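You operate a simulated robot arm through the tools that you are given. There is no shell and no other tool.

The job below is to be done with a simulated robot arm. You get a single attempt, and the scene is never put back.

Task
Wind the lead in, lock the winder and slide it toward the window.
Fine: turn the crank and slide the orange lock home; the short brass vase goes from the sideboard on to the sill; slide the winder up to where the vase stood, don't lift it. Set down upright: short brass vase.

It is judged by the outcome, as a careful person would: the job done as asked, and still so three seconds after it is handed in. It fails if anything else is knocked over, pushed out of place, dropped, spilled or broken.

Robot
A 6-joint arm with a two-finger parallel gripper, fixed in place. Base frame: the origin is on the floor under the middle of its stand, x ahead of it, y to its left, z up. Lengths are in m, angles in degrees, forces in N, time in s.
With the tool pointing down near the work surface it reaches from about 0.2 to 0.84 m from the base axis. Its first joint turns from -166.0 to 166.0 degrees. Payload 3.91 kg.
The tool frame sits at the grasp point between the pads (the TCP): z along the fingers, y along the line on which they close. The tips reach 0.03 m beyond it. Largest opening 0.11 m; finger width 0.02, thickness 0.01; the body of the gripper, 0.048 by 0.112 m, starts 0.055 m behind the TCP.
Orientation is that of the tool frame in the base frame, as a unit quaternion [w, x, y, z]. With the fingers straight down and closing along the base's y, the tool's x points along the base's -x, its y along +y and its z along -z.

Tools
- The arm moves only by the tool jog_arm. Its argument "targets" is a list of rows, each an object (a shift or turn left out is 0, a gripper value left out holds the last) with "slide": the shift along the base's x, y, z in m, a list of three; "rotation": the turn, a rotation vector about the base's x, y, z in degrees, a list of three; "claw": the opening, from 0 (shut) to 1 (fully open). In form: [{"slide": [dx, dy, dz], "rotation": [ax, ay, az], "claw": claw}, ...]. A call has 1 to 20 rows; each row is the pose to reach, as a shift and turn from the pose commanded when the call began. A row lasts 0.2 s, in which the tool goes at most 0.05 m and 8.6 degrees; a call with a longer step from one row to the next is refused whole, and so is a gripper value outside its range. Where a pose cannot be reached the arm comes as near as it can. A force on the tool above 90 N (or 10 N above the force at the start of the call, whichever is more), or a blocked arm, ends the call early, and 0.2 s more pass. Each finger travels about 0.108 m/s and halts on what it meets, pressing with about 41 N; the grip force reading is that of the motor and also rises with nothing between the fingers. The clock runs only during rows and for 0.2 s after the last one: add rows that repeat a pose to give the fingers time. It gives the time, the measured TCP pose, the force on the tool (base axes), the opening and the grip force at its end, in the units of the frame above (readings bear some noise), with the torque about the TCP (base axes, N m) and any sound that the robot's microphone picked up.
- Cameras (640 x 400 px; columns grow to the right, rows downward): "scene" is fixed at [0.2182, -0.6502, 1.4826]; the picture's right is [0.95, 0.32, 0.00], its down [0.14, -0.43, -0.89] and it looks along [-0.28, 0.85, -0.45] (base axes); focal length 214 px, centre (320, 200). "wrist" rides on the gripper at [0.077, 0.007, -0.115] in the tool frame; the picture's right is [-0.09, 1.00, 0.00], its down [-0.80, -0.07, -0.59] and it looks along [-0.59, -0.05, 0.80] (tool axes); focal length 270 px, centre (320, 200). There is no depth. A picture from a camera that has moved, and an enlarged one, comes with that camera's place and axes in the base frame and with its lens.
- camera(camera): a new picture of that camera. The clock stands still meanwhile.
- lift_body(by): slides the trunk up (or, below 0, down) by that many m; the arm rides with it, the base frame stays. It gives what a move gives, with no picture.
- enlarge(camera, box): a new picture of the part [left, top, right, bottom] of that camera's present view, enlarged. The clock stands still meanwhile.
- job_done(): hands the job in; it is judged then, once.

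Nothing tells you positions but the pictures and the camera data. Unless the task says otherwise, let go and move clear before handing in.

The tools are called after ">>>" as name(argument=value, ...) on one line, values as JSON. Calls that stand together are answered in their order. jog_arm: Moves the arm, as the interface text tells. Its arguments: {"type":"object","properties":{"targets":{"type":"array"}},"required":["targets"]} The other tools are called the same way: lift_body (by) moves the trunk up or down; camera (camera) takes a picture; enlarge (camera, box) takes an enlarged picture of a part of a camera's view; job_done () hands the job in.

At the start:

```text
t: 0.0
eef_pos: [0.056, -0.3536, 1.269]
tool_rot: [0.0, 0.001, 1.0, 0.0]
ft_force: [0.7, -0.5, 0.5]
moment: [-0.02, 0.03, 0.0]
width: 0.11
gripper_force: 0.1
trunk travel left (down, up): [-0.475, 0.065]
```

scene: 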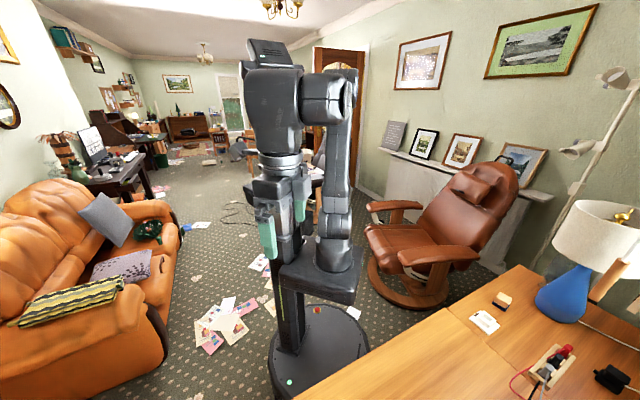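
wrist: 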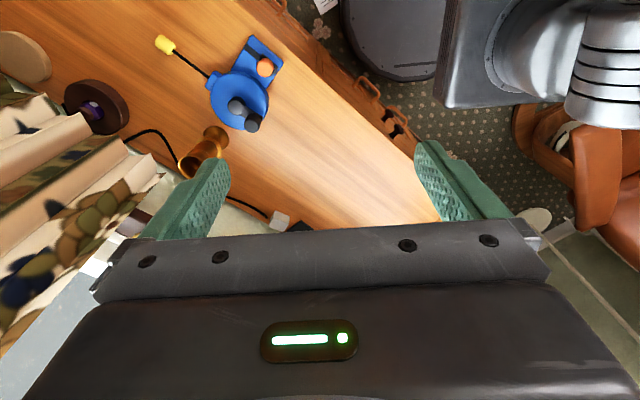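

The wrist view shows a wooden sideboard with a blue winder (crank, orange lock, lead with a yellow end) and a small brass vase. I'll look closer before moving anything.

>>> camera(camera="wrist")

>>> enlarge(camera="wrist", box=[130, 10, 330, 135])

>>> enlarge(camera="wrist", box=[0, 40, 320, 240])

>>> enlarge(camera="scene", box=[400, 240, 640, 400])

```text
taken
camera wrist: at [-0.0202, -0.3463, 1.3848], right [0.09, 1.0, 0.0], down [0.8, -0.07, 0.59], along [0.59, -0.05, -0.8], focal length 270 px, centre (320, 200)
```

wrist: 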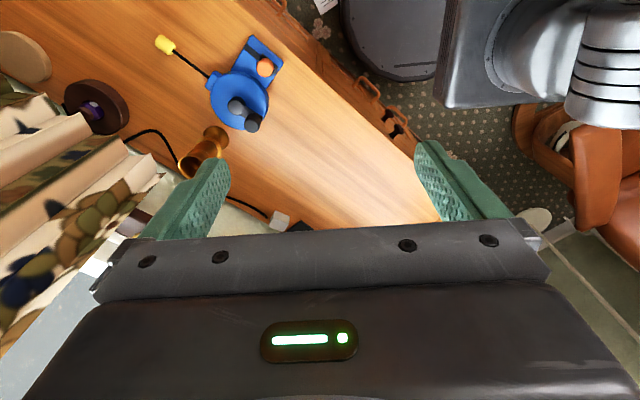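

```text
3.20 times, centred on (230, 72) of wrist
camera zoom: at [-0.0202, -0.3463, 1.3848], right [0.09, 1.0, 0.0], down [0.8, -0.07, 0.59], along [0.59, -0.05, -0.8], focal length 865 px, centre (608, 608)
```

zoom: 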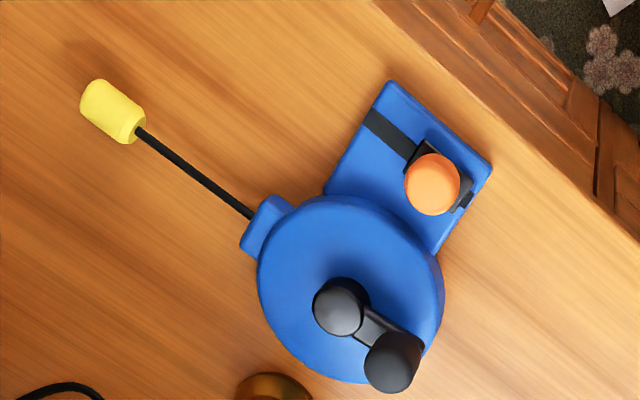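

```text
2.00 times, centred on (160, 140) of wrist
camera zoom: at [-0.0202, -0.3463, 1.3848], right [0.09, 1.0, 0.0], down [0.8, -0.07, 0.59], along [0.59, -0.05, -0.8], focal length 541 px, centre (640, 320)
```

zoom: 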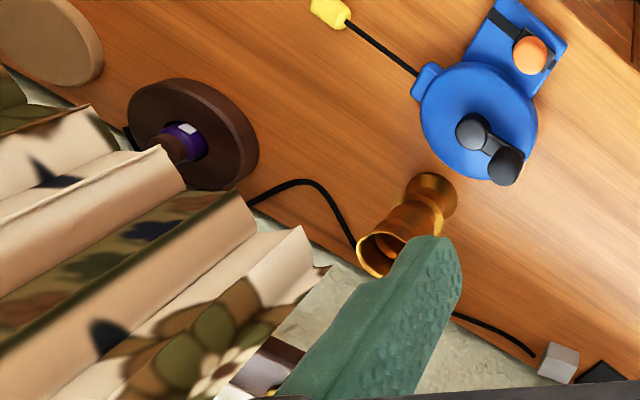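

```text
2.50 times, centred on (520, 320) of scene
camera zoom: at [0.2182, -0.6502, 1.4826], right [0.95, 0.32, 0.0], down [0.14, -0.43, -0.89], along [-0.28, 0.85, -0.45], focal length 536 px, centre (-180, -100)
```

zoom: 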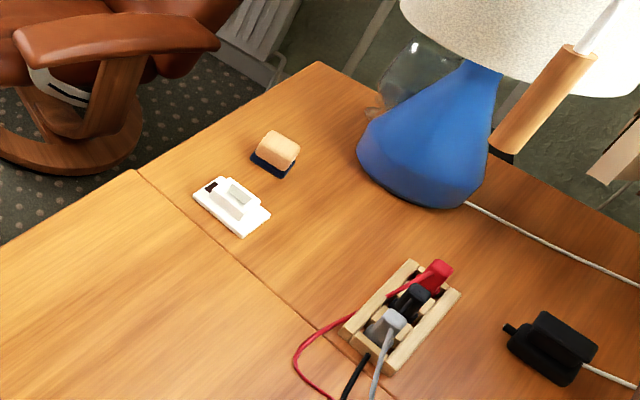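

I estimate the sideboard top at z≈0.74, running at 45° to the base axes, with the window beyond it toward (+x, −y). I'll turn the wrist to look toward the window and the winder.

>>> jog_arm(targets=[{"rotation": [0, 0, -8]}, {"rotation": [0, 0, -16]}, {"rotation": [0, 0, -24]}, {"rotation": [0, 0, -32]}, {"rotation": [0, 0, -40]}, {"rotation": [0, 0, -45]}])

>>> camera(camera="wrist")

>>> camera(camera="scene")

```text
t: 1.4
eef_pos: [0.0568, -0.3528, 1.2698]
tool_rot: [0.0, 0.384, 0.923, 0.0]
ft_force: [-0.6, 0.4, -0.1]
moment: [0.02, -0.04, 0.02]
width: 0.1099
gripper_force: 0.1
trunk travel left (down, up): [-0.475, 0.065]
```

```text
taken
camera wrist: at [0.0074, -0.2936, 1.3851], right [0.77, 0.64, 0.0], down [0.52, -0.62, 0.59], along [0.38, -0.46, -0.8], focal length 270 px, centre (320, 200)
```

wrist: 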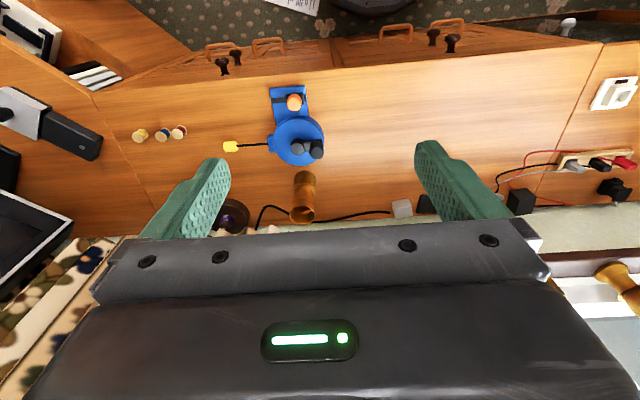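

```text
taken
```

scene: 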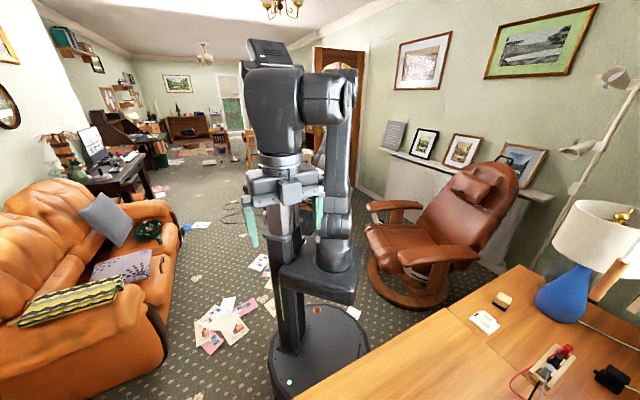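

The winder, vase, reels and power strip are now laid out clearly, with a pale sill strip past the back edge. I'll tilt the tool to look out at the sill.

>>> jog_arm(targets=[{"rotation": [-5.5, -5.5, 0]}, {"rotation": [-11, -11, 0]}, {"rotation": [-16.5, -16.5, 0]}, {"rotation": [-21, -21, 0]}, {"rotation": [-25, -25, 0]}])

>>> camera(camera="wrist")

```text
t: 2.6
eef_pos: [0.0551, -0.3527, 1.2685]
tool_rot: [0.281, 0.363, 0.88, -0.116]
ft_force: [-0.2, 0.2, 0.4]
moment: [0.01, 0.0, 0.02]
width: 0.11
gripper_force: 0.0
trunk travel left (down, up): [-0.475, 0.065]
```

```text
taken
camera wrist: at [-0.0299, -0.2565, 1.3188], right [0.75, 0.65, 0.05], down [0.17, -0.27, 0.95], along [0.63, -0.71, -0.31], focal length 270 px, centre (320, 200)
```

wrist: 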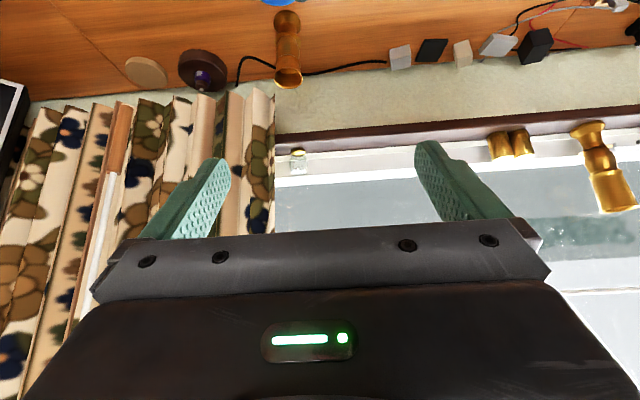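

>>> enlarge(camera="wrist", box=[230, 0, 640, 230])

>>> enlarge(camera="wrist", box=[230, 90, 430, 215])

>>> enlarge(camera="wrist", box=[440, 90, 640, 215])

```text
1.56 times, centred on (435, 115) of wrist
camera zoom: at [-0.0299, -0.2565, 1.3188], right [0.75, 0.65, 0.05], down [0.17, -0.27, 0.95], along [0.63, -0.71, -0.31], focal length 422 px, centre (140, 333)
```

zoom: 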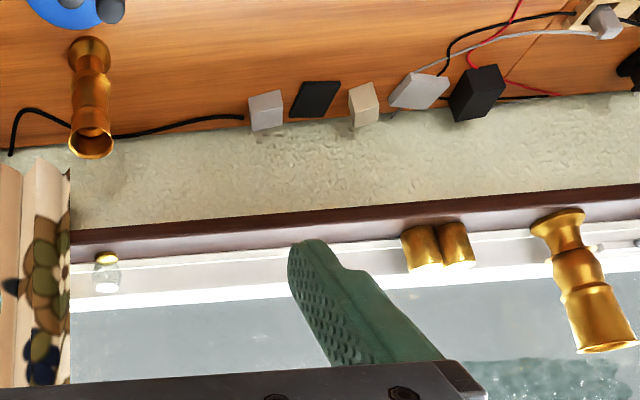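

```text
3.20 times, centred on (330, 152) of wrist
camera zoom: at [-0.0299, -0.2565, 1.3188], right [0.75, 0.65, 0.05], down [0.17, -0.27, 0.95], along [0.63, -0.71, -0.31], focal length 865 px, centre (288, 352)
```

zoom: 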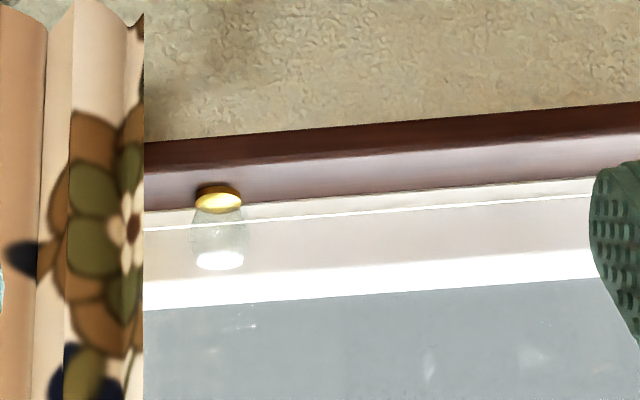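

```text
3.20 times, centred on (540, 152) of wrist
camera zoom: at [-0.0299, -0.2565, 1.3188], right [0.75, 0.65, 0.05], down [0.17, -0.27, 0.95], along [0.63, -0.71, -0.31], focal length 865 px, centre (-384, 352)
```

zoom: 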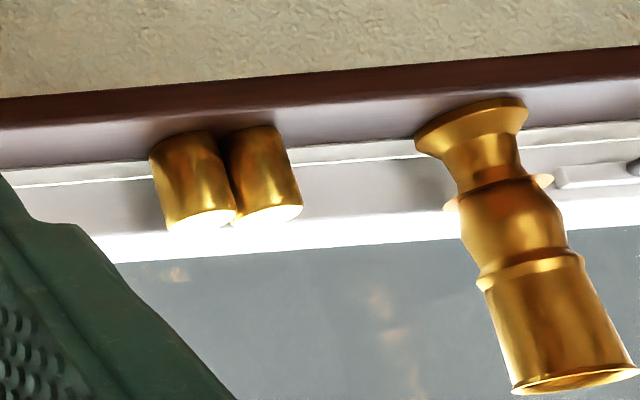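

The sill (brown ledge) holds a small jar on the left, and two brass cylinders and a tall brass vase on the right. The short vase to move is the one on the sideboard. I'll shift sideways to triangulate heights and positions.

>>> jog_arm(targets=[{"slide": [0.03, 0.03, 0]}, {"slide": [0.06, 0.06, 0]}, {"slide": [0.09, 0.09, 0]}, {"slide": [0.12, 0.12, 0]}, {"slide": [0.15, 0.15, 0]}, {"slide": [0.18, 0.18, 0]}, {"slide": [0.21, 0.21, 0]}])

>>> camera(camera="wrist")

>>> enlarge(camera="wrist", box=[0, 0, 410, 230])

```text
t: 4.1
eef_pos: [0.2176, -0.2051, 1.2584]
tool_rot: [0.241, 0.462, 0.84, -0.153]
ft_force: [1.0, -0.3, -0.9]
moment: [0.03, -0.01, 0.0]
width: 0.1102
gripper_force: 0.0
trunk travel left (down, up): [-0.475, 0.065]
stopped in row 7: the arm was blocked; the commanded pose is now the measured one
```

```text
taken
camera wrist: at [0.1578, -0.091, 1.3115], right [0.89, 0.46, 0.02], down [0.15, -0.32, 0.94], along [0.44, -0.83, -0.35], focal length 270 px, centre (320, 200)
```

wrist: 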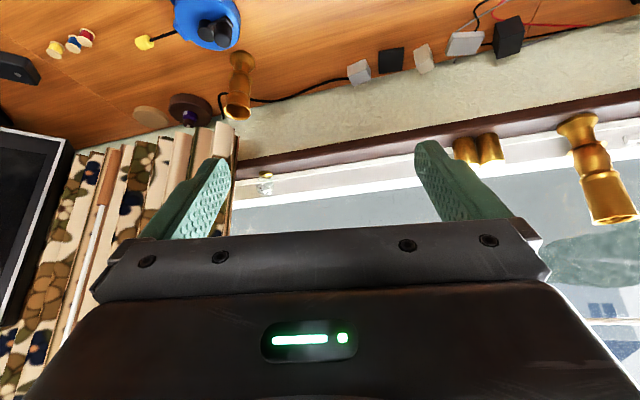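

```text
1.56 times, centred on (205, 115) of wrist
camera zoom: at [0.1578, -0.091, 1.3115], right [0.89, 0.46, 0.02], down [0.15, -0.32, 0.94], along [0.44, -0.83, -0.35], focal length 422 px, centre (500, 333)
```

zoom: 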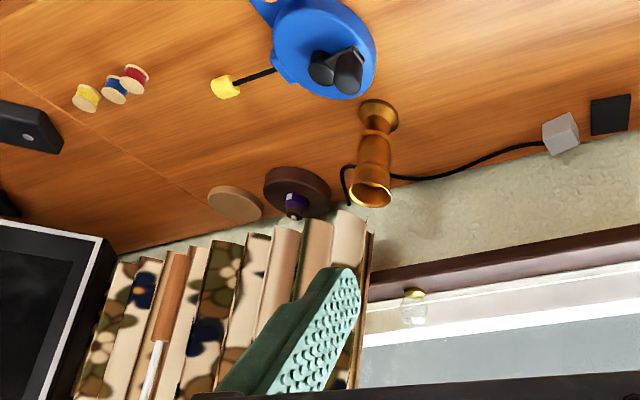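

The sill looks to be at z≈0.99 and roughly 0.72–0.785 m out along the window direction; the vase is at about (0.23, −0.63) and the winder hub at about (0.15, −0.54). Next I'll straighten the tool and go lower over the winder for a close look.

>>> jog_arm(targets=[{"slide": [-0.0133, -0.0276, -0.0208], "rotation": [2.72, 1.91, 1.23]}, {"slide": [-0.0265, -0.0551, -0.0416], "rotation": [5.44, 3.82, 2.45]}, {"slide": [-0.0398, -0.0827, -0.0624], "rotation": [8.16, 5.73, 3.68]}, {"slide": [-0.0531, -0.1103, -0.0832], "rotation": [10.88, 7.64, 4.91]}, {"slide": [-0.0664, -0.1379, -0.104], "rotation": [13.6, 9.55, 6.13]}, {"slide": [-0.0796, -0.1654, -0.1248], "rotation": [16.31, 11.46, 7.36]}, {"slide": [-0.0929, -0.193, -0.1456], "rotation": [19.03, 13.37, 8.59]}, {"slide": [-0.1062, -0.2206, -0.1664], "rotation": [21.75, 15.28, 9.82]}, {"slide": [-0.1194, -0.2481, -0.1872], "rotation": [24.47, 17.19, 11.04]}, {"slide": [-0.1327, -0.2757, -0.208], "rotation": [27.19, 19.1, 12.27]}])

>>> camera(camera="wrist")

>>> enlarge(camera="wrist", box=[160, 0, 480, 200])

```text
t: 6.3
eef_pos: [0.0835, -0.4809, 1.0492]
tool_rot: [0.003, 0.384, 0.923, 0.002]
ft_force: [0.0, -0.1, -0.1]
moment: [-0.01, -0.01, -0.01]
width: 0.1102
gripper_force: 0.1
trunk travel left (down, up): [-0.475, 0.065]
```

```text
taken
camera wrist: at [0.0333, -0.4201, 1.1652], right [0.77, 0.64, 0.01], down [0.51, -0.62, 0.6], along [0.39, -0.46, -0.8], focal length 270 px, centre (320, 200)
```

wrist: 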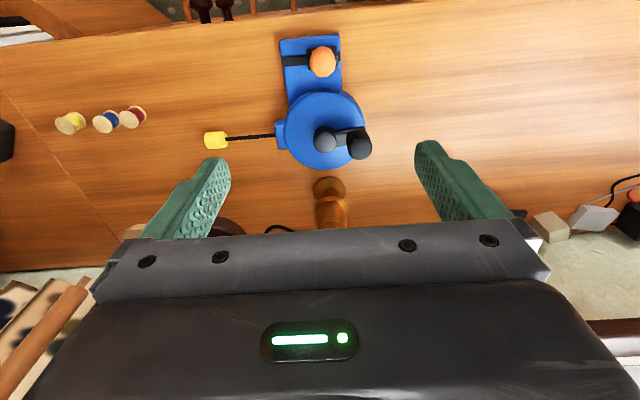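

```text
2.00 times, centred on (320, 100) of wrist
camera zoom: at [0.0333, -0.4201, 1.1652], right [0.77, 0.64, 0.01], down [0.51, -0.62, 0.6], along [0.39, -0.46, -0.8], focal length 541 px, centre (320, 400)
```

zoom: 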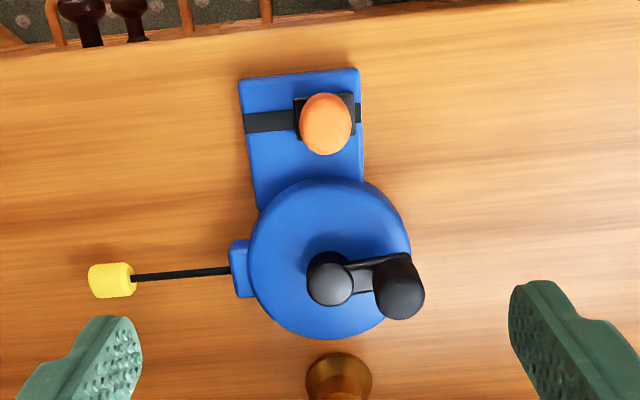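

The winder is clear: disc with crank hub, handle knob toward +s, the lead leaving to the left with a yellow end, and an orange lock knob in a cross slot on the plate. I'll shift sideways for stereo measurements.

>>> jog_arm(targets=[{"slide": [0.03, 0.03, 0]}, {"slide": [0.06, 0.06, 0]}, {"slide": [0.09, 0.09, 0]}, {"slide": [0.106, 0.106, 0]}, {"slide": [0.106, 0.106, 0]}])

>>> enlarge(camera="wrist", box=[60, 0, 380, 200])

>>> enlarge(camera="wrist", box=[140, 10, 300, 110])

```text
t: 7.5
eef_pos: [0.1889, -0.3729, 1.0501]
tool_rot: [0.003, 0.384, 0.923, 0.002]
ft_force: [0.5, -0.4, -0.6]
moment: [0.02, 0.01, 0.0]
width: 0.1102
gripper_force: 0.1
trunk travel left (down, up): [-0.475, 0.065]
```

```text
2.00 times, centred on (220, 100) of wrist
camera zoom: at [0.139, -0.3131, 1.1651], right [0.77, 0.64, 0.01], down [0.51, -0.62, 0.6], along [0.39, -0.46, -0.8], focal length 541 px, centre (520, 400)
```

zoom: 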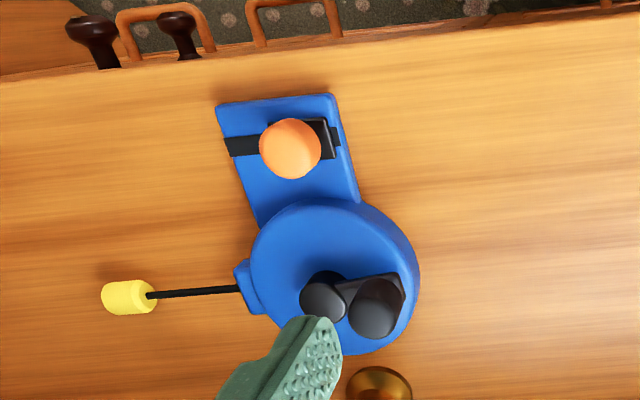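

```text
4.00 times, centred on (220, 60) of wrist
camera zoom: at [0.139, -0.3131, 1.1651], right [0.77, 0.64, 0.01], down [0.51, -0.62, 0.6], along [0.39, -0.46, -0.8], focal length 1081 px, centre (720, 760)
```

zoom: 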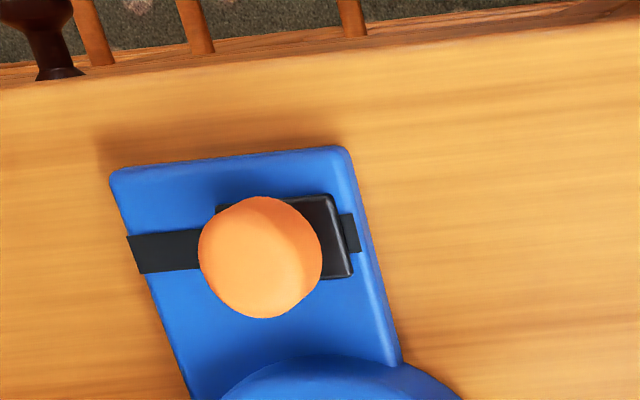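

Stereo puts the hub at about s=−0.28, n=0.483 (base ≈(0.142, −0.54)), hub top z≈0.81, handle top z≈0.84 with a crank radius of ≈0.045 m, and the orange knob at ≈(0.075, −0.465), z≈0.79. I'll go closer over the winder to refine this.

>>> jog_arm(targets=[{"slide": [-0.03, -0.024, -0.02], "rotation": [0, 0.4, 0.1]}, {"slide": [-0.06, -0.048, -0.04], "rotation": [0, 0.4, 0.1]}, {"slide": [-0.09, -0.072, -0.06], "rotation": [0, 0.4, 0.1]}, {"slide": [-0.1182, -0.0938, -0.08], "rotation": [0, 0.4, 0.1]}, {"slide": [-0.1182, -0.0938, -0.1], "rotation": [0, 0.4, 0.1]}, {"slide": [-0.1182, -0.0938, -0.1], "rotation": [0, 0.4, 0.1]}])

>>> camera(camera="wrist")

>>> enlarge(camera="wrist", box=[200, 20, 456, 180])

```text
t: 8.9
eef_pos: [0.07, -0.468, 0.9526]
tool_rot: [0.001, 0.383, 0.924, 0.0]
ft_force: [-0.1, 0.3, -0.2]
moment: [0.03, 0.01, -0.01]
width: 0.1099
gripper_force: 0.0
trunk travel left (down, up): [-0.475, 0.065]
```

```text
taken
camera wrist: at [0.0216, -0.4075, 1.0685], right [0.77, 0.64, 0.0], down [0.51, -0.62, 0.59], along [0.38, -0.46, -0.8], focal length 270 px, centre (320, 200)
```

wrist: 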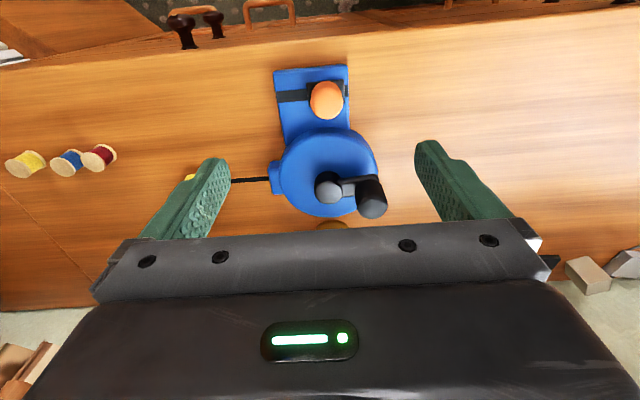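

```text
2.50 times, centred on (328, 100) of wrist
camera zoom: at [0.0216, -0.4075, 1.0685], right [0.77, 0.64, 0.0], down [0.51, -0.62, 0.59], along [0.38, -0.46, -0.8], focal length 676 px, centre (300, 450)
```

zoom: 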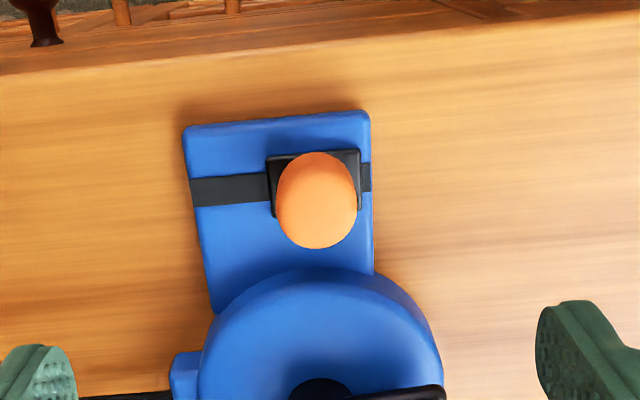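

>>> enlarge(camera="wrist", box=[260, 120, 420, 220])

```text
4.00 times, centred on (340, 170) of wrist
camera zoom: at [0.0216, -0.4075, 1.0685], right [0.77, 0.64, 0.0], down [0.51, -0.62, 0.59], along [0.38, -0.46, -0.8], focal length 1081 px, centre (240, 320)
```

zoom: 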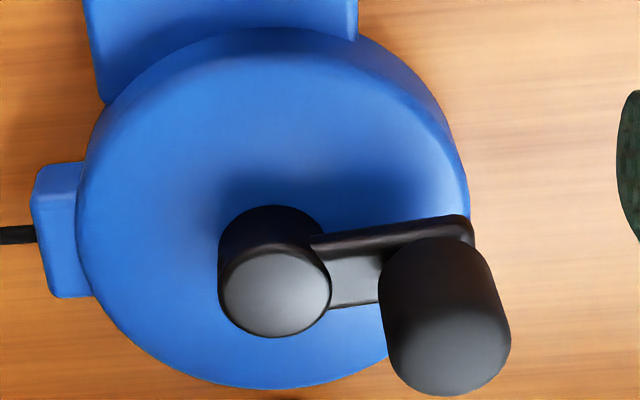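

The crank is clear now: handle ≈0.031 m wide with its top at z≈0.845, hub top ≈0.81. I'll close the fingers, position them on the robot side of the handle, and lower to just above pushing height to check alignment.

>>> jog_arm(targets=[{"slide": [0.0347, -0.0125, 0], "claw": 0}, {"slide": [0.0694, -0.025, 0], "claw": 0}, {"slide": [0.0694, -0.025, 0], "claw": 0}, {"slide": [0.0694, -0.025, 0], "claw": 0}, {"slide": [0.0694, -0.025, -0.03], "claw": 0}, {"slide": [0.0694, -0.025, -0.06], "claw": 0}, {"slide": [0.0694, -0.025, -0.06], "claw": 0}])

>>> camera(camera="wrist")

>>> enlarge(camera="wrist", box=[220, 70, 420, 195])

```text
t: 10.5
eef_pos: [0.1403, -0.491, 0.8938]
tool_rot: [0.001, 0.384, 0.924, 0.001]
ft_force: [-0.2, 0.8, 0.8]
moment: [0.05, 0.01, 0.0]
width: 0.0
gripper_force: 38.1
trunk travel left (down, up): [-0.475, 0.065]
```

```text
taken
camera wrist: at [0.091, -0.4317, 1.0082], right [0.77, 0.64, 0.0], down [0.51, -0.62, 0.59], along [0.38, -0.46, -0.8], focal length 270 px, centre (320, 200)
```

wrist: 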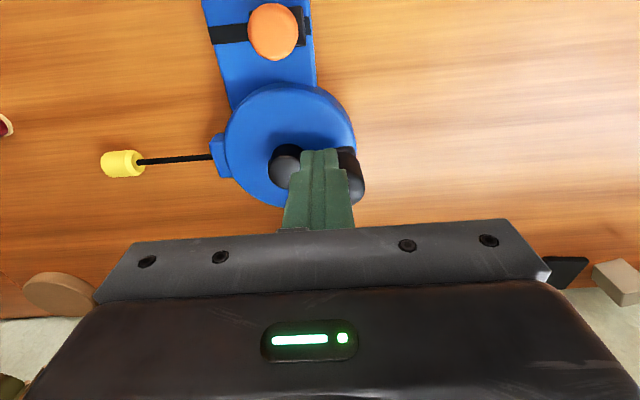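

```text
3.20 times, centred on (320, 132) of wrist
camera zoom: at [0.091, -0.4317, 1.0082], right [0.77, 0.64, 0.0], down [0.51, -0.62, 0.59], along [0.38, -0.46, -0.8], focal length 865 px, centre (320, 416)
```

zoom: 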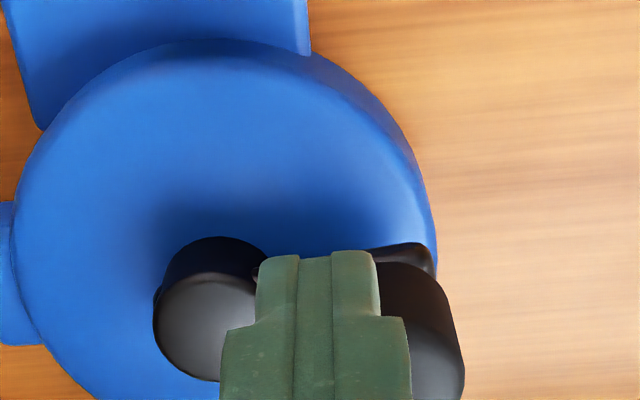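

Fingertips sit on the robot side of the handle with about 1 cm gap. I'll lower and make a small clockwise test push to see which way the lead travels.

>>> jog_arm(targets=[{"slide": [0, 0, -0.02]}, {"slide": [0, 0, -0.04]}, {"slide": [0, 0, -0.04]}, {"slide": [0.0059, -0.0008, -0.04]}, {"slide": [0.0119, -0.0016, -0.04]}, {"slide": [0.0174, -0.0039, -0.04]}, {"slide": [0.023, -0.0062, -0.04]}, {"slide": [0.0278, -0.0098, -0.04]}, {"slide": [0.0325, -0.0134, -0.04]}])

>>> camera(camera="wrist")

```text
t: 12.5
eef_pos: [0.1732, -0.5065, 0.8513]
tool_rot: [0.001, 0.384, 0.923, 0.0]
ft_force: [-0.3, 0.0, -0.2]
moment: [0.01, -0.04, 0.02]
width: 0.0
gripper_force: 37.4
trunk travel left (down, up): [-0.475, 0.065]
```

```text
taken
camera wrist: at [0.1242, -0.4468, 0.9666], right [0.77, 0.64, 0.0], down [0.51, -0.62, 0.6], along [0.38, -0.46, -0.8], focal length 270 px, centre (320, 200)
```

wrist: 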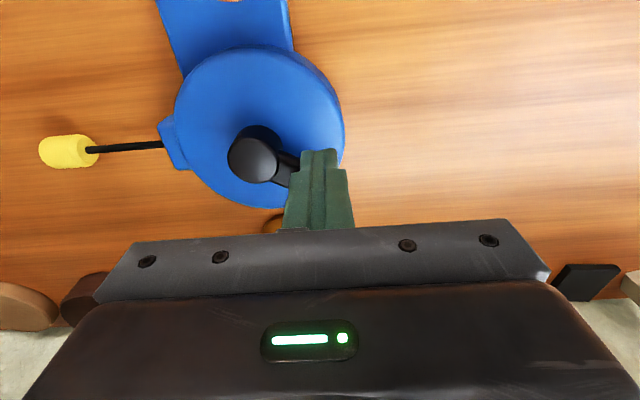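

>>> enlarge(camera="wrist", box=[20, 50, 360, 230])

```text
1.88 times, centred on (190, 140) of wrist
camera zoom: at [0.1242, -0.4468, 0.9666], right [0.77, 0.64, 0.0], down [0.51, -0.62, 0.6], along [0.38, -0.46, -0.8], focal length 509 px, centre (565, 313)
```

zoom: 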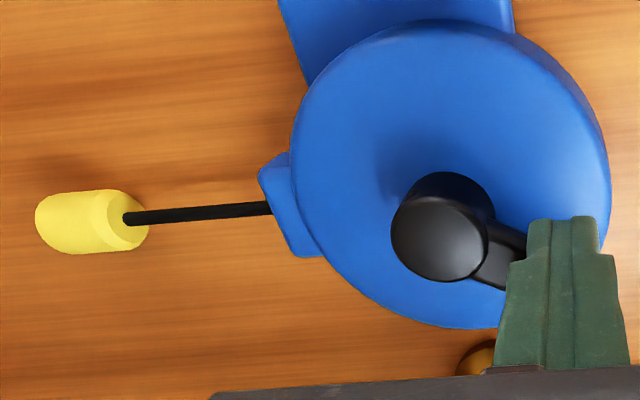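

The clockwise push turned the crank about 35° and the lead drew in by roughly 13 mm, so clockwise winds it in and the winder stayed put. I'll continue around.

>>> jog_arm(targets=[{"slide": [0.0073, -0.0095, 0]}, {"slide": [0.0119, -0.0206, 0]}, {"slide": [0.0135, -0.0325, 0]}, {"slide": [0.0119, -0.0444, 0]}, {"slide": [0.0073, -0.0555, 0]}, {"slide": [0.0, -0.065, 0]}, {"slide": [-0.0095, -0.0724, 0]}, {"slide": [-0.0206, -0.077, 0]}])

>>> camera(camera="wrist")

>>> enlarge(camera="wrist", box=[120, 0, 440, 200])

```text
t: 14.3
eef_pos: [0.1526, -0.5832, 0.852]
tool_rot: [0.001, 0.384, 0.923, -0.001]
ft_force: [-0.2, 0.4, 0.5]
moment: [-0.01, -0.03, 0.0]
width: 0.0003
gripper_force: 38.2
trunk travel left (down, up): [-0.475, 0.065]
```

```text
taken
camera wrist: at [0.1033, -0.5229, 0.967], right [0.77, 0.64, 0.0], down [0.51, -0.62, 0.6], along [0.38, -0.46, -0.8], focal length 270 px, centre (320, 200)
```

wrist: 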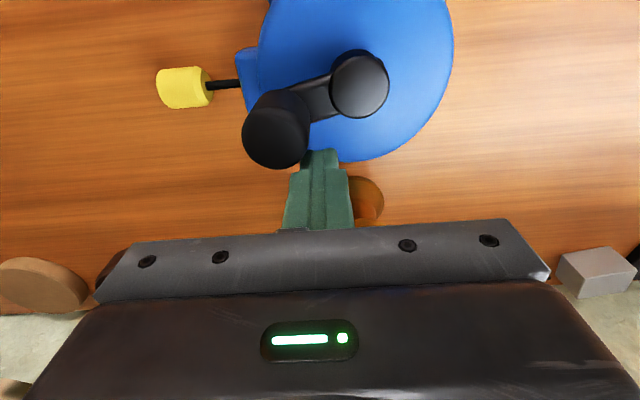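

```text
2.00 times, centred on (280, 100) of wrist
camera zoom: at [0.1033, -0.5229, 0.967], right [0.77, 0.64, 0.0], down [0.51, -0.62, 0.6], along [0.38, -0.46, -0.8], focal length 541 px, centre (400, 400)
```

zoom: 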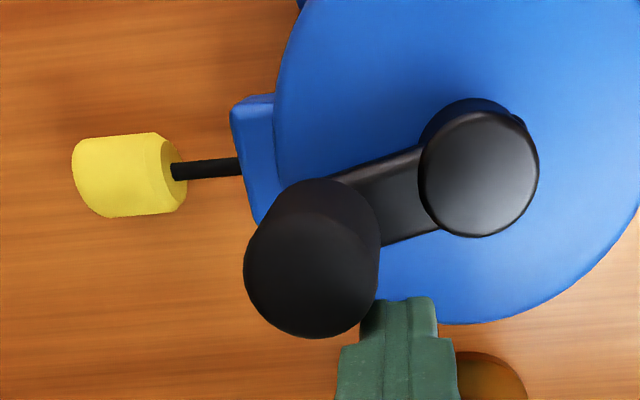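

The handle is around 155° and only ~2 cm of lead remains outside. I'll continue in smaller steps.

>>> jog_arm(targets=[{"slide": [-0.006, -0.0012, 0]}, {"slide": [-0.0119, -0.0016, 0]}, {"slide": [-0.018, -0.0012, 0]}, {"slide": [-0.0238, 0.0, 0]}, {"slide": [-0.0295, 0.002, 0]}, {"slide": [-0.0349, 0.0046, 0]}])

>>> camera(camera="wrist")

>>> enlarge(camera="wrist", box=[160, 0, 480, 200])

```text
t: 15.7
eef_pos: [0.1176, -0.5785, 0.8514]
tool_rot: [0.001, 0.383, 0.924, 0.001]
ft_force: [0.2, -0.6, 0.6]
moment: [0.04, 0.0, -0.02]
width: 0.0001
gripper_force: 38.0
trunk travel left (down, up): [-0.475, 0.065]
```

```text
taken
camera wrist: at [0.0682, -0.5182, 0.9663], right [0.77, 0.64, 0.0], down [0.51, -0.62, 0.59], along [0.38, -0.46, -0.8], focal length 270 px, centre (320, 200)
```

wrist: 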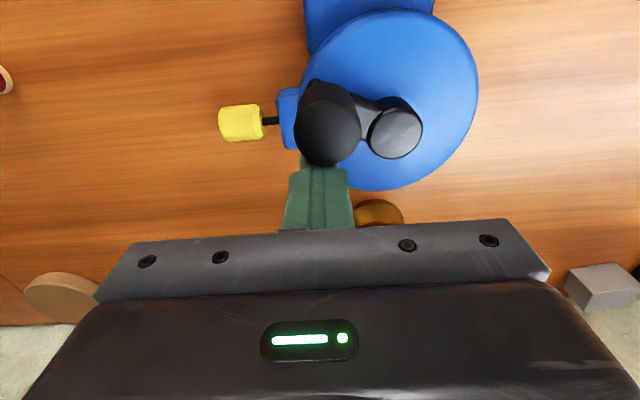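

```text
2.00 times, centred on (320, 100) of wrist
camera zoom: at [0.0682, -0.5182, 0.9663], right [0.77, 0.64, 0.0], down [0.51, -0.62, 0.59], along [0.38, -0.46, -0.8], focal length 541 px, centre (320, 400)
```

zoom: 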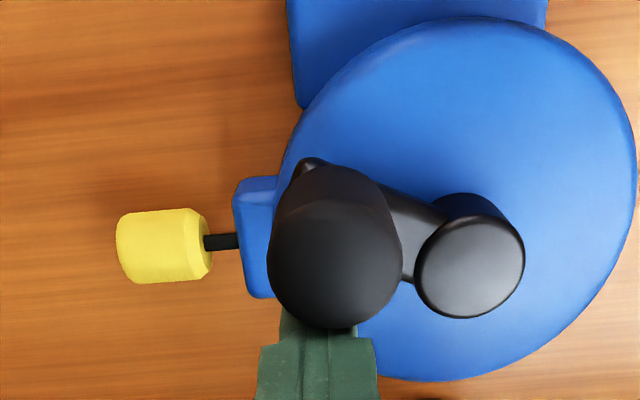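

About 1 cm of lead remains. Continuing gently.

>>> jog_arm(targets=[{"slide": [-0.005, 0.0033, 0]}, {"slide": [-0.0095, 0.0073, 0]}, {"slide": [-0.0135, 0.0118, 0]}, {"slide": [-0.0168, 0.0168, 0]}])

>>> enlarge(camera="wrist", box=[160, 0, 480, 200])

```text
t: 16.7
eef_pos: [0.1007, -0.5616, 0.8499]
tool_rot: [0.0, 0.384, 0.923, 0.0]
ft_force: [-0.4, -1.4, 1.4]
moment: [0.03, -0.02, -0.02]
width: 0.0
gripper_force: 38.0
trunk travel left (down, up): [-0.475, 0.065]
```

```text
2.00 times, centred on (320, 100) of wrist
camera zoom: at [0.0519, -0.502, 0.9662], right [0.77, 0.64, 0.0], down [0.51, -0.62, 0.6], along [0.38, -0.46, -0.8], focal length 541 px, centre (320, 400)
```

zoom: 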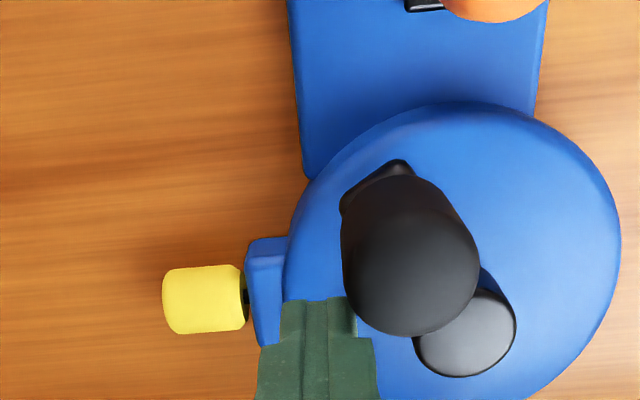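

>>> jog_arm(targets=[{"slide": [-0.0019, 0.0036, 0]}, {"slide": [-0.0034, 0.0073, 0]}, {"slide": [-0.0046, 0.0111, 0]}])

>>> enlarge(camera="wrist", box=[160, 0, 480, 200])

```text
t: 17.5
eef_pos: [0.0945, -0.5503, 0.8514]
tool_rot: [0.0, 0.383, 0.924, 0.0]
ft_force: [-0.1, -4.2, 1.4]
moment: [0.03, 0.0, 0.0]
width: 0.0
gripper_force: 37.4
trunk travel left (down, up): [-0.475, 0.065]
```

```text
2.00 times, centred on (320, 100) of wrist
camera zoom: at [0.0463, -0.4901, 0.966], right [0.77, 0.64, 0.0], down [0.51, -0.62, 0.59], along [0.38, -0.46, -0.8], focal length 541 px, centre (320, 400)
```

zoom: 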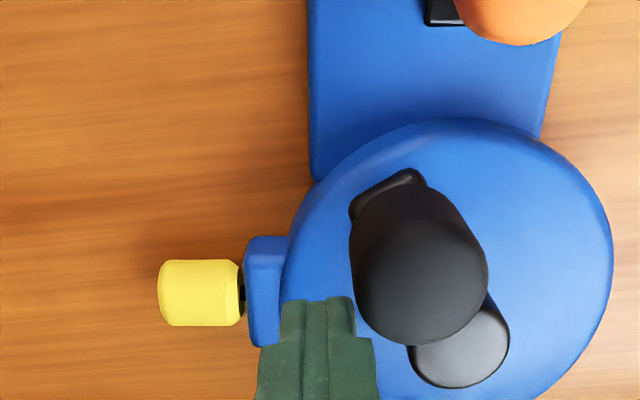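

The push force rose to ~4 N and the yellow end is against the guide: the crank has reached its stop, and the winder may have shifted slightly. I'll back off, lift, and review.

>>> jog_arm(targets=[{"slide": [0.001, -0.005, 0]}, {"slide": [0.0, -0.01, 0]}, {"slide": [-0.002, -0.01, 0.03]}, {"slide": [-0.03, 0.02, 0.07]}, {"slide": [-0.05, 0.045, 0.1]}, {"slide": [-0.05, 0.075, 0.12]}, {"slide": [-0.05, 0.1, 0.12]}, {"slide": [-0.05, 0.1, 0.12]}])

>>> camera(camera="wrist")

>>> enlarge(camera="wrist", box=[240, 40, 496, 200])

```text
refused: row 4 steps farther than a row can; nothing moved
```

```text
taken
camera wrist: at [0.0463, -0.4901, 0.966], right [0.77, 0.64, 0.0], down [0.51, -0.62, 0.59], along [0.38, -0.46, -0.8], focal length 270 px, centre (320, 200)
```

wrist: 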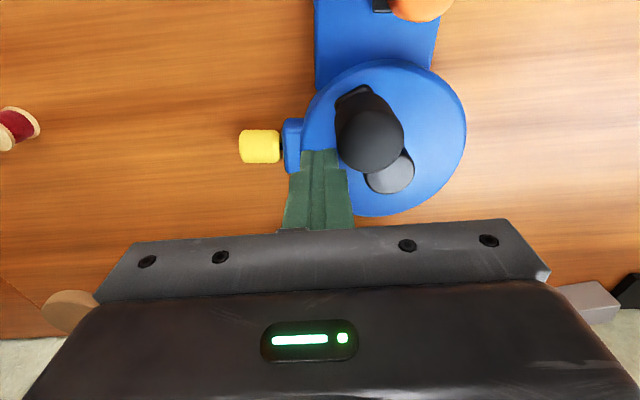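

```text
2.50 times, centred on (368, 120) of wrist
camera zoom: at [0.0463, -0.4901, 0.966], right [0.77, 0.64, 0.0], down [0.51, -0.62, 0.59], along [0.38, -0.46, -0.8], focal length 676 px, centre (200, 400)
```

zoom: 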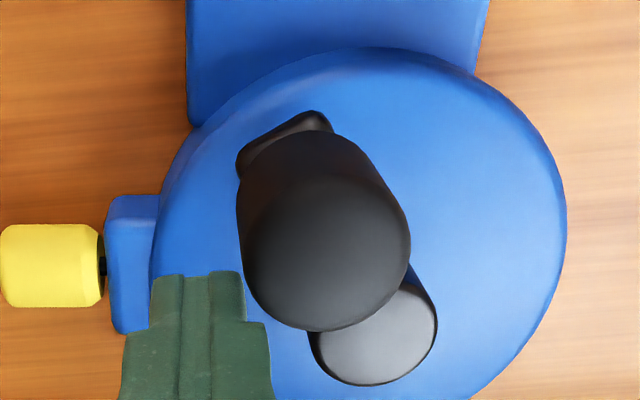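

>>> jog_arm(targets=[{"slide": [0.0013, -0.005, 0]}, {"slide": [0.0026, -0.0097, 0]}, {"slide": [0.0026, -0.0097, 0.03]}, {"slide": [-0.01, 0.01, 0.06]}, {"slide": [-0.025, 0.035, 0.09]}, {"slide": [-0.04, 0.06, 0.11]}, {"slide": [-0.045, 0.09, 0.12]}, {"slide": [-0.045, 0.09, 0.12]}])

>>> camera(camera="wrist")

>>> enlarge(camera="wrist", box=[240, 40, 496, 200])

```text
t: 19.3
eef_pos: [0.0515, -0.4616, 0.9723]
tool_rot: [0.001, 0.383, 0.924, 0.002]
ft_force: [-0.4, 0.3, 1.0]
moment: [-0.05, 0.0, -0.01]
width: 0.0
gripper_force: 37.5
trunk travel left (down, up): [-0.475, 0.065]
```

```text
taken
camera wrist: at [0.0019, -0.4011, 1.0871], right [0.77, 0.64, 0.0], down [0.51, -0.62, 0.6], along [0.38, -0.46, -0.8], focal length 270 px, centre (320, 200)
```

wrist: 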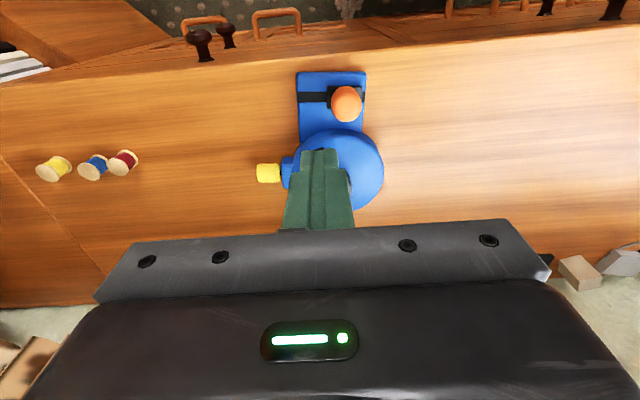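

```text
2.50 times, centred on (368, 120) of wrist
camera zoom: at [0.0019, -0.4011, 1.0871], right [0.77, 0.64, 0.0], down [0.51, -0.62, 0.6], along [0.38, -0.46, -0.8], focal length 676 px, centre (200, 400)
```

zoom: 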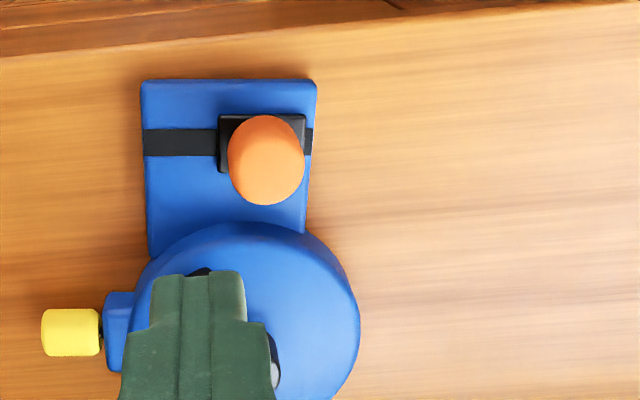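

>>> enlarge(camera="wrist", box=[246, 140, 326, 190])

>>> enlarge(camera="wrist", box=[280, 60, 400, 135])

```text
8.00 times, centred on (286, 165) of wrist
camera zoom: at [0.0019, -0.4011, 1.0871], right [0.77, 0.64, 0.0], down [0.51, -0.62, 0.6], along [0.38, -0.46, -0.8], focal length 2162 px, centre (592, 480)
```

zoom: 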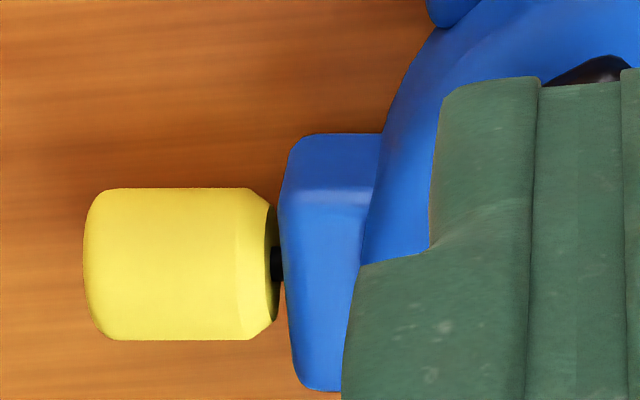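

```text
5.33 times, centred on (340, 98) of wrist
camera zoom: at [0.0019, -0.4011, 1.0871], right [0.77, 0.64, 0.0], down [0.51, -0.62, 0.6], along [0.38, -0.46, -0.8], focal length 1442 px, centre (213, 747)
```

zoom: 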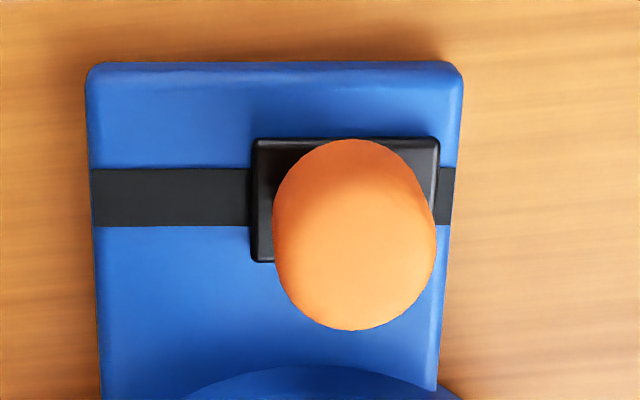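

The lead is wound in (yellow end about 1 mm from the guide). The lock carriage sits at the right end of its track, so home is the left end (~4 cm of travel). I'll position closed fingers on the right side of the orange knob.

>>> jog_arm(targets=[{"slide": [0.03, 0.018, 0]}, {"slide": [0.0586, 0.0354, 0]}, {"slide": [0.0586, 0.0354, -0.04]}, {"slide": [0.0586, 0.0354, -0.08]}, {"slide": [0.0586, 0.0354, -0.12]}, {"slide": [0.0586, 0.0354, -0.12]}])

>>> camera(camera="wrist")

>>> enlarge(camera="wrist", box=[160, 40, 416, 200])

```text
t: 20.7
eef_pos: [0.1111, -0.4235, 0.8511]
tool_rot: [0.002, 0.384, 0.923, 0.0]
ft_force: [-0.8, 0.5, -0.2]
moment: [-0.02, 0.0, 0.0]
width: 0.0002
gripper_force: 37.6
trunk travel left (down, up): [-0.475, 0.065]
```

```text
taken
camera wrist: at [0.0625, -0.3646, 0.9659], right [0.77, 0.64, 0.0], down [0.51, -0.62, 0.59], along [0.38, -0.46, -0.8], focal length 270 px, centre (320, 200)
```

wrist: 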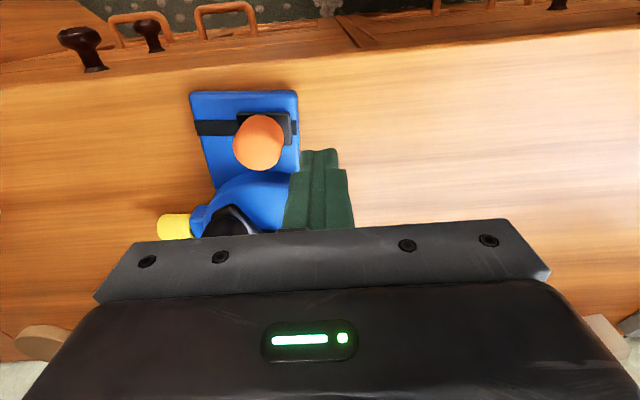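

```text
2.50 times, centred on (288, 120) of wrist
camera zoom: at [0.0625, -0.3646, 0.9659], right [0.77, 0.64, 0.0], down [0.51, -0.62, 0.59], along [0.38, -0.46, -0.8], focal length 676 px, centre (400, 400)
```

zoom: 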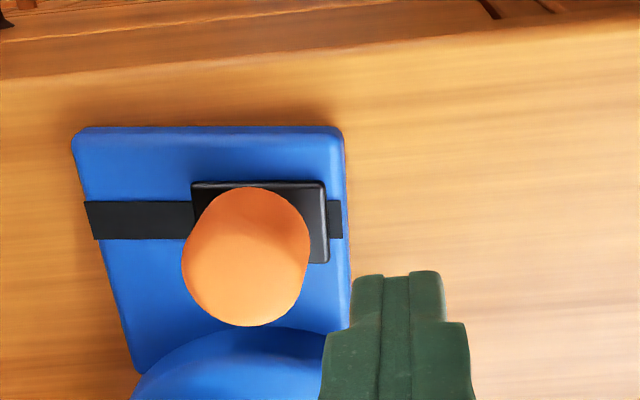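

The knob is confirmed at z≈0.795 with the carriage top at ≈0.768, and the fingertips about 1 cm to its right. I'll lower to tip z≈0.782 and push the lock left along its track slowly.

>>> jog_arm(targets=[{"slide": [0, 0, -0.02]}, {"slide": [0, 0, -0.038]}, {"slide": [0, 0, -0.038]}, {"slide": [-0.0039, -0.0032, -0.038]}, {"slide": [-0.0077, -0.0064, -0.038]}, {"slide": [-0.0116, -0.0096, -0.038]}, {"slide": [-0.0154, -0.0128, -0.038]}, {"slide": [-0.0193, -0.016, -0.038]}, {"slide": [-0.0231, -0.0191, -0.038]}])

>>> camera(camera="wrist")

>>> enlarge(camera="wrist", box=[160, 40, 416, 200])

```text
t: 22.7
eef_pos: [0.0862, -0.4447, 0.8139]
tool_rot: [0.001, 0.384, 0.923, 0.0]
ft_force: [0.0, -0.5, 0.4]
moment: [-0.01, -0.01, -0.01]
width: 0.0003
gripper_force: 38.1
trunk travel left (down, up): [-0.475, 0.065]
```

```text
taken
camera wrist: at [0.0376, -0.3842, 0.9285], right [0.77, 0.64, 0.0], down [0.51, -0.62, 0.6], along [0.38, -0.46, -0.8], focal length 270 px, centre (320, 200)
```

wrist: 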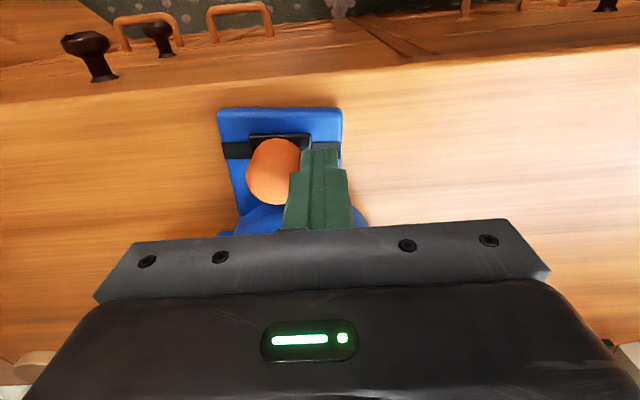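

```text
2.50 times, centred on (288, 120) of wrist
camera zoom: at [0.0376, -0.3842, 0.9285], right [0.77, 0.64, 0.0], down [0.51, -0.62, 0.6], along [0.38, -0.46, -0.8], focal length 676 px, centre (400, 400)
```

zoom: 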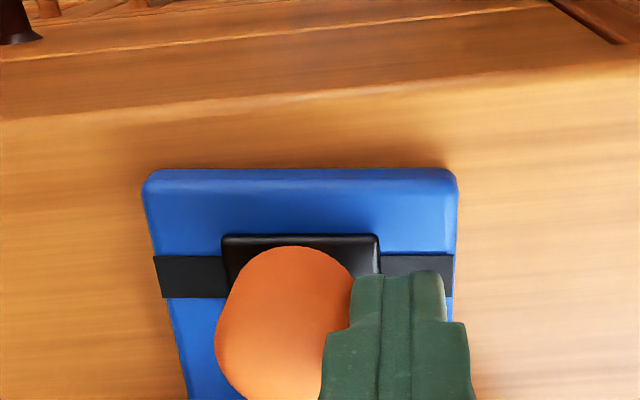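

The lock is sliding along its track. Continuing toward the left end.

>>> jog_arm(targets=[{"slide": [-0.0031, -0.0026, 0]}, {"slide": [-0.0062, -0.0051, 0]}, {"slide": [-0.0092, -0.0077, 0]}, {"slide": [-0.0116, -0.0096, 0]}])

>>> enlarge(camera="wrist", box=[160, 40, 416, 200])

```text
t: 23.7
eef_pos: [0.0748, -0.4522, 0.8127]
tool_rot: [0.0, 0.384, 0.923, 0.001]
ft_force: [0.2, 0.7, 0.1]
moment: [0.01, 0.04, -0.03]
width: 0.0
gripper_force: 38.3
trunk travel left (down, up): [-0.475, 0.065]
```

```text
2.50 times, centred on (288, 120) of wrist
camera zoom: at [0.0261, -0.3933, 0.9283], right [0.77, 0.64, 0.0], down [0.51, -0.62, 0.59], along [0.38, -0.46, -0.8], focal length 676 px, centre (400, 400)
```

zoom: 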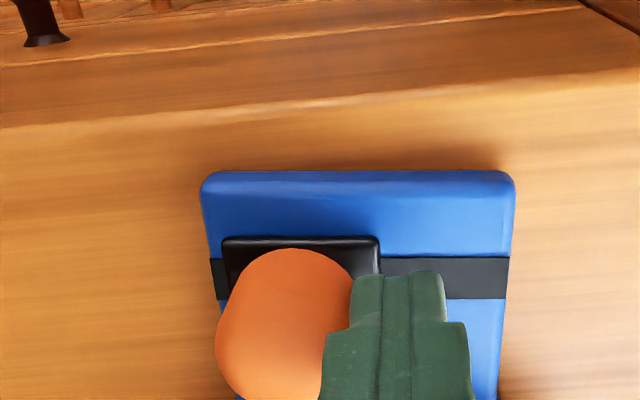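

Nearly home. A couple of small nudges to feel for the end stop.

>>> jog_arm(targets=[{"slide": [-0.0012, -0.001, 0]}, {"slide": [-0.0023, -0.0019, 0]}])

>>> enlarge(camera="wrist", box=[160, 40, 416, 200])

```text
t: 24.3
eef_pos: [0.0728, -0.4548, 0.8132]
tool_rot: [0.001, 0.383, 0.924, 0.001]
ft_force: [2.1, 3.1, -0.4]
moment: [0.04, -0.01, 0.01]
width: 0.0
gripper_force: 37.8
trunk travel left (down, up): [-0.475, 0.065]
```

```text
2.50 times, centred on (288, 120) of wrist
camera zoom: at [0.0241, -0.3948, 0.9286], right [0.77, 0.64, 0.0], down [0.51, -0.62, 0.59], along [0.38, -0.46, -0.8], focal length 676 px, centre (400, 400)
```

zoom: 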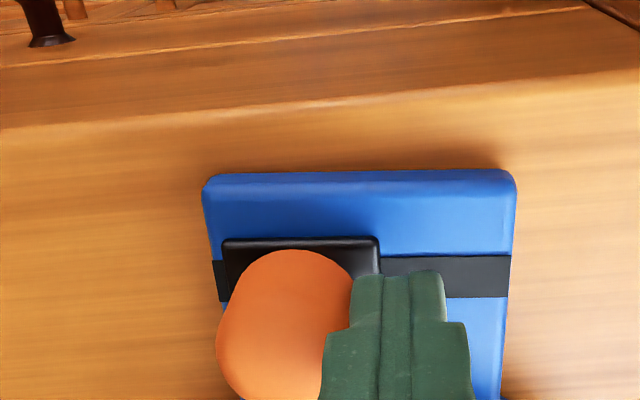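

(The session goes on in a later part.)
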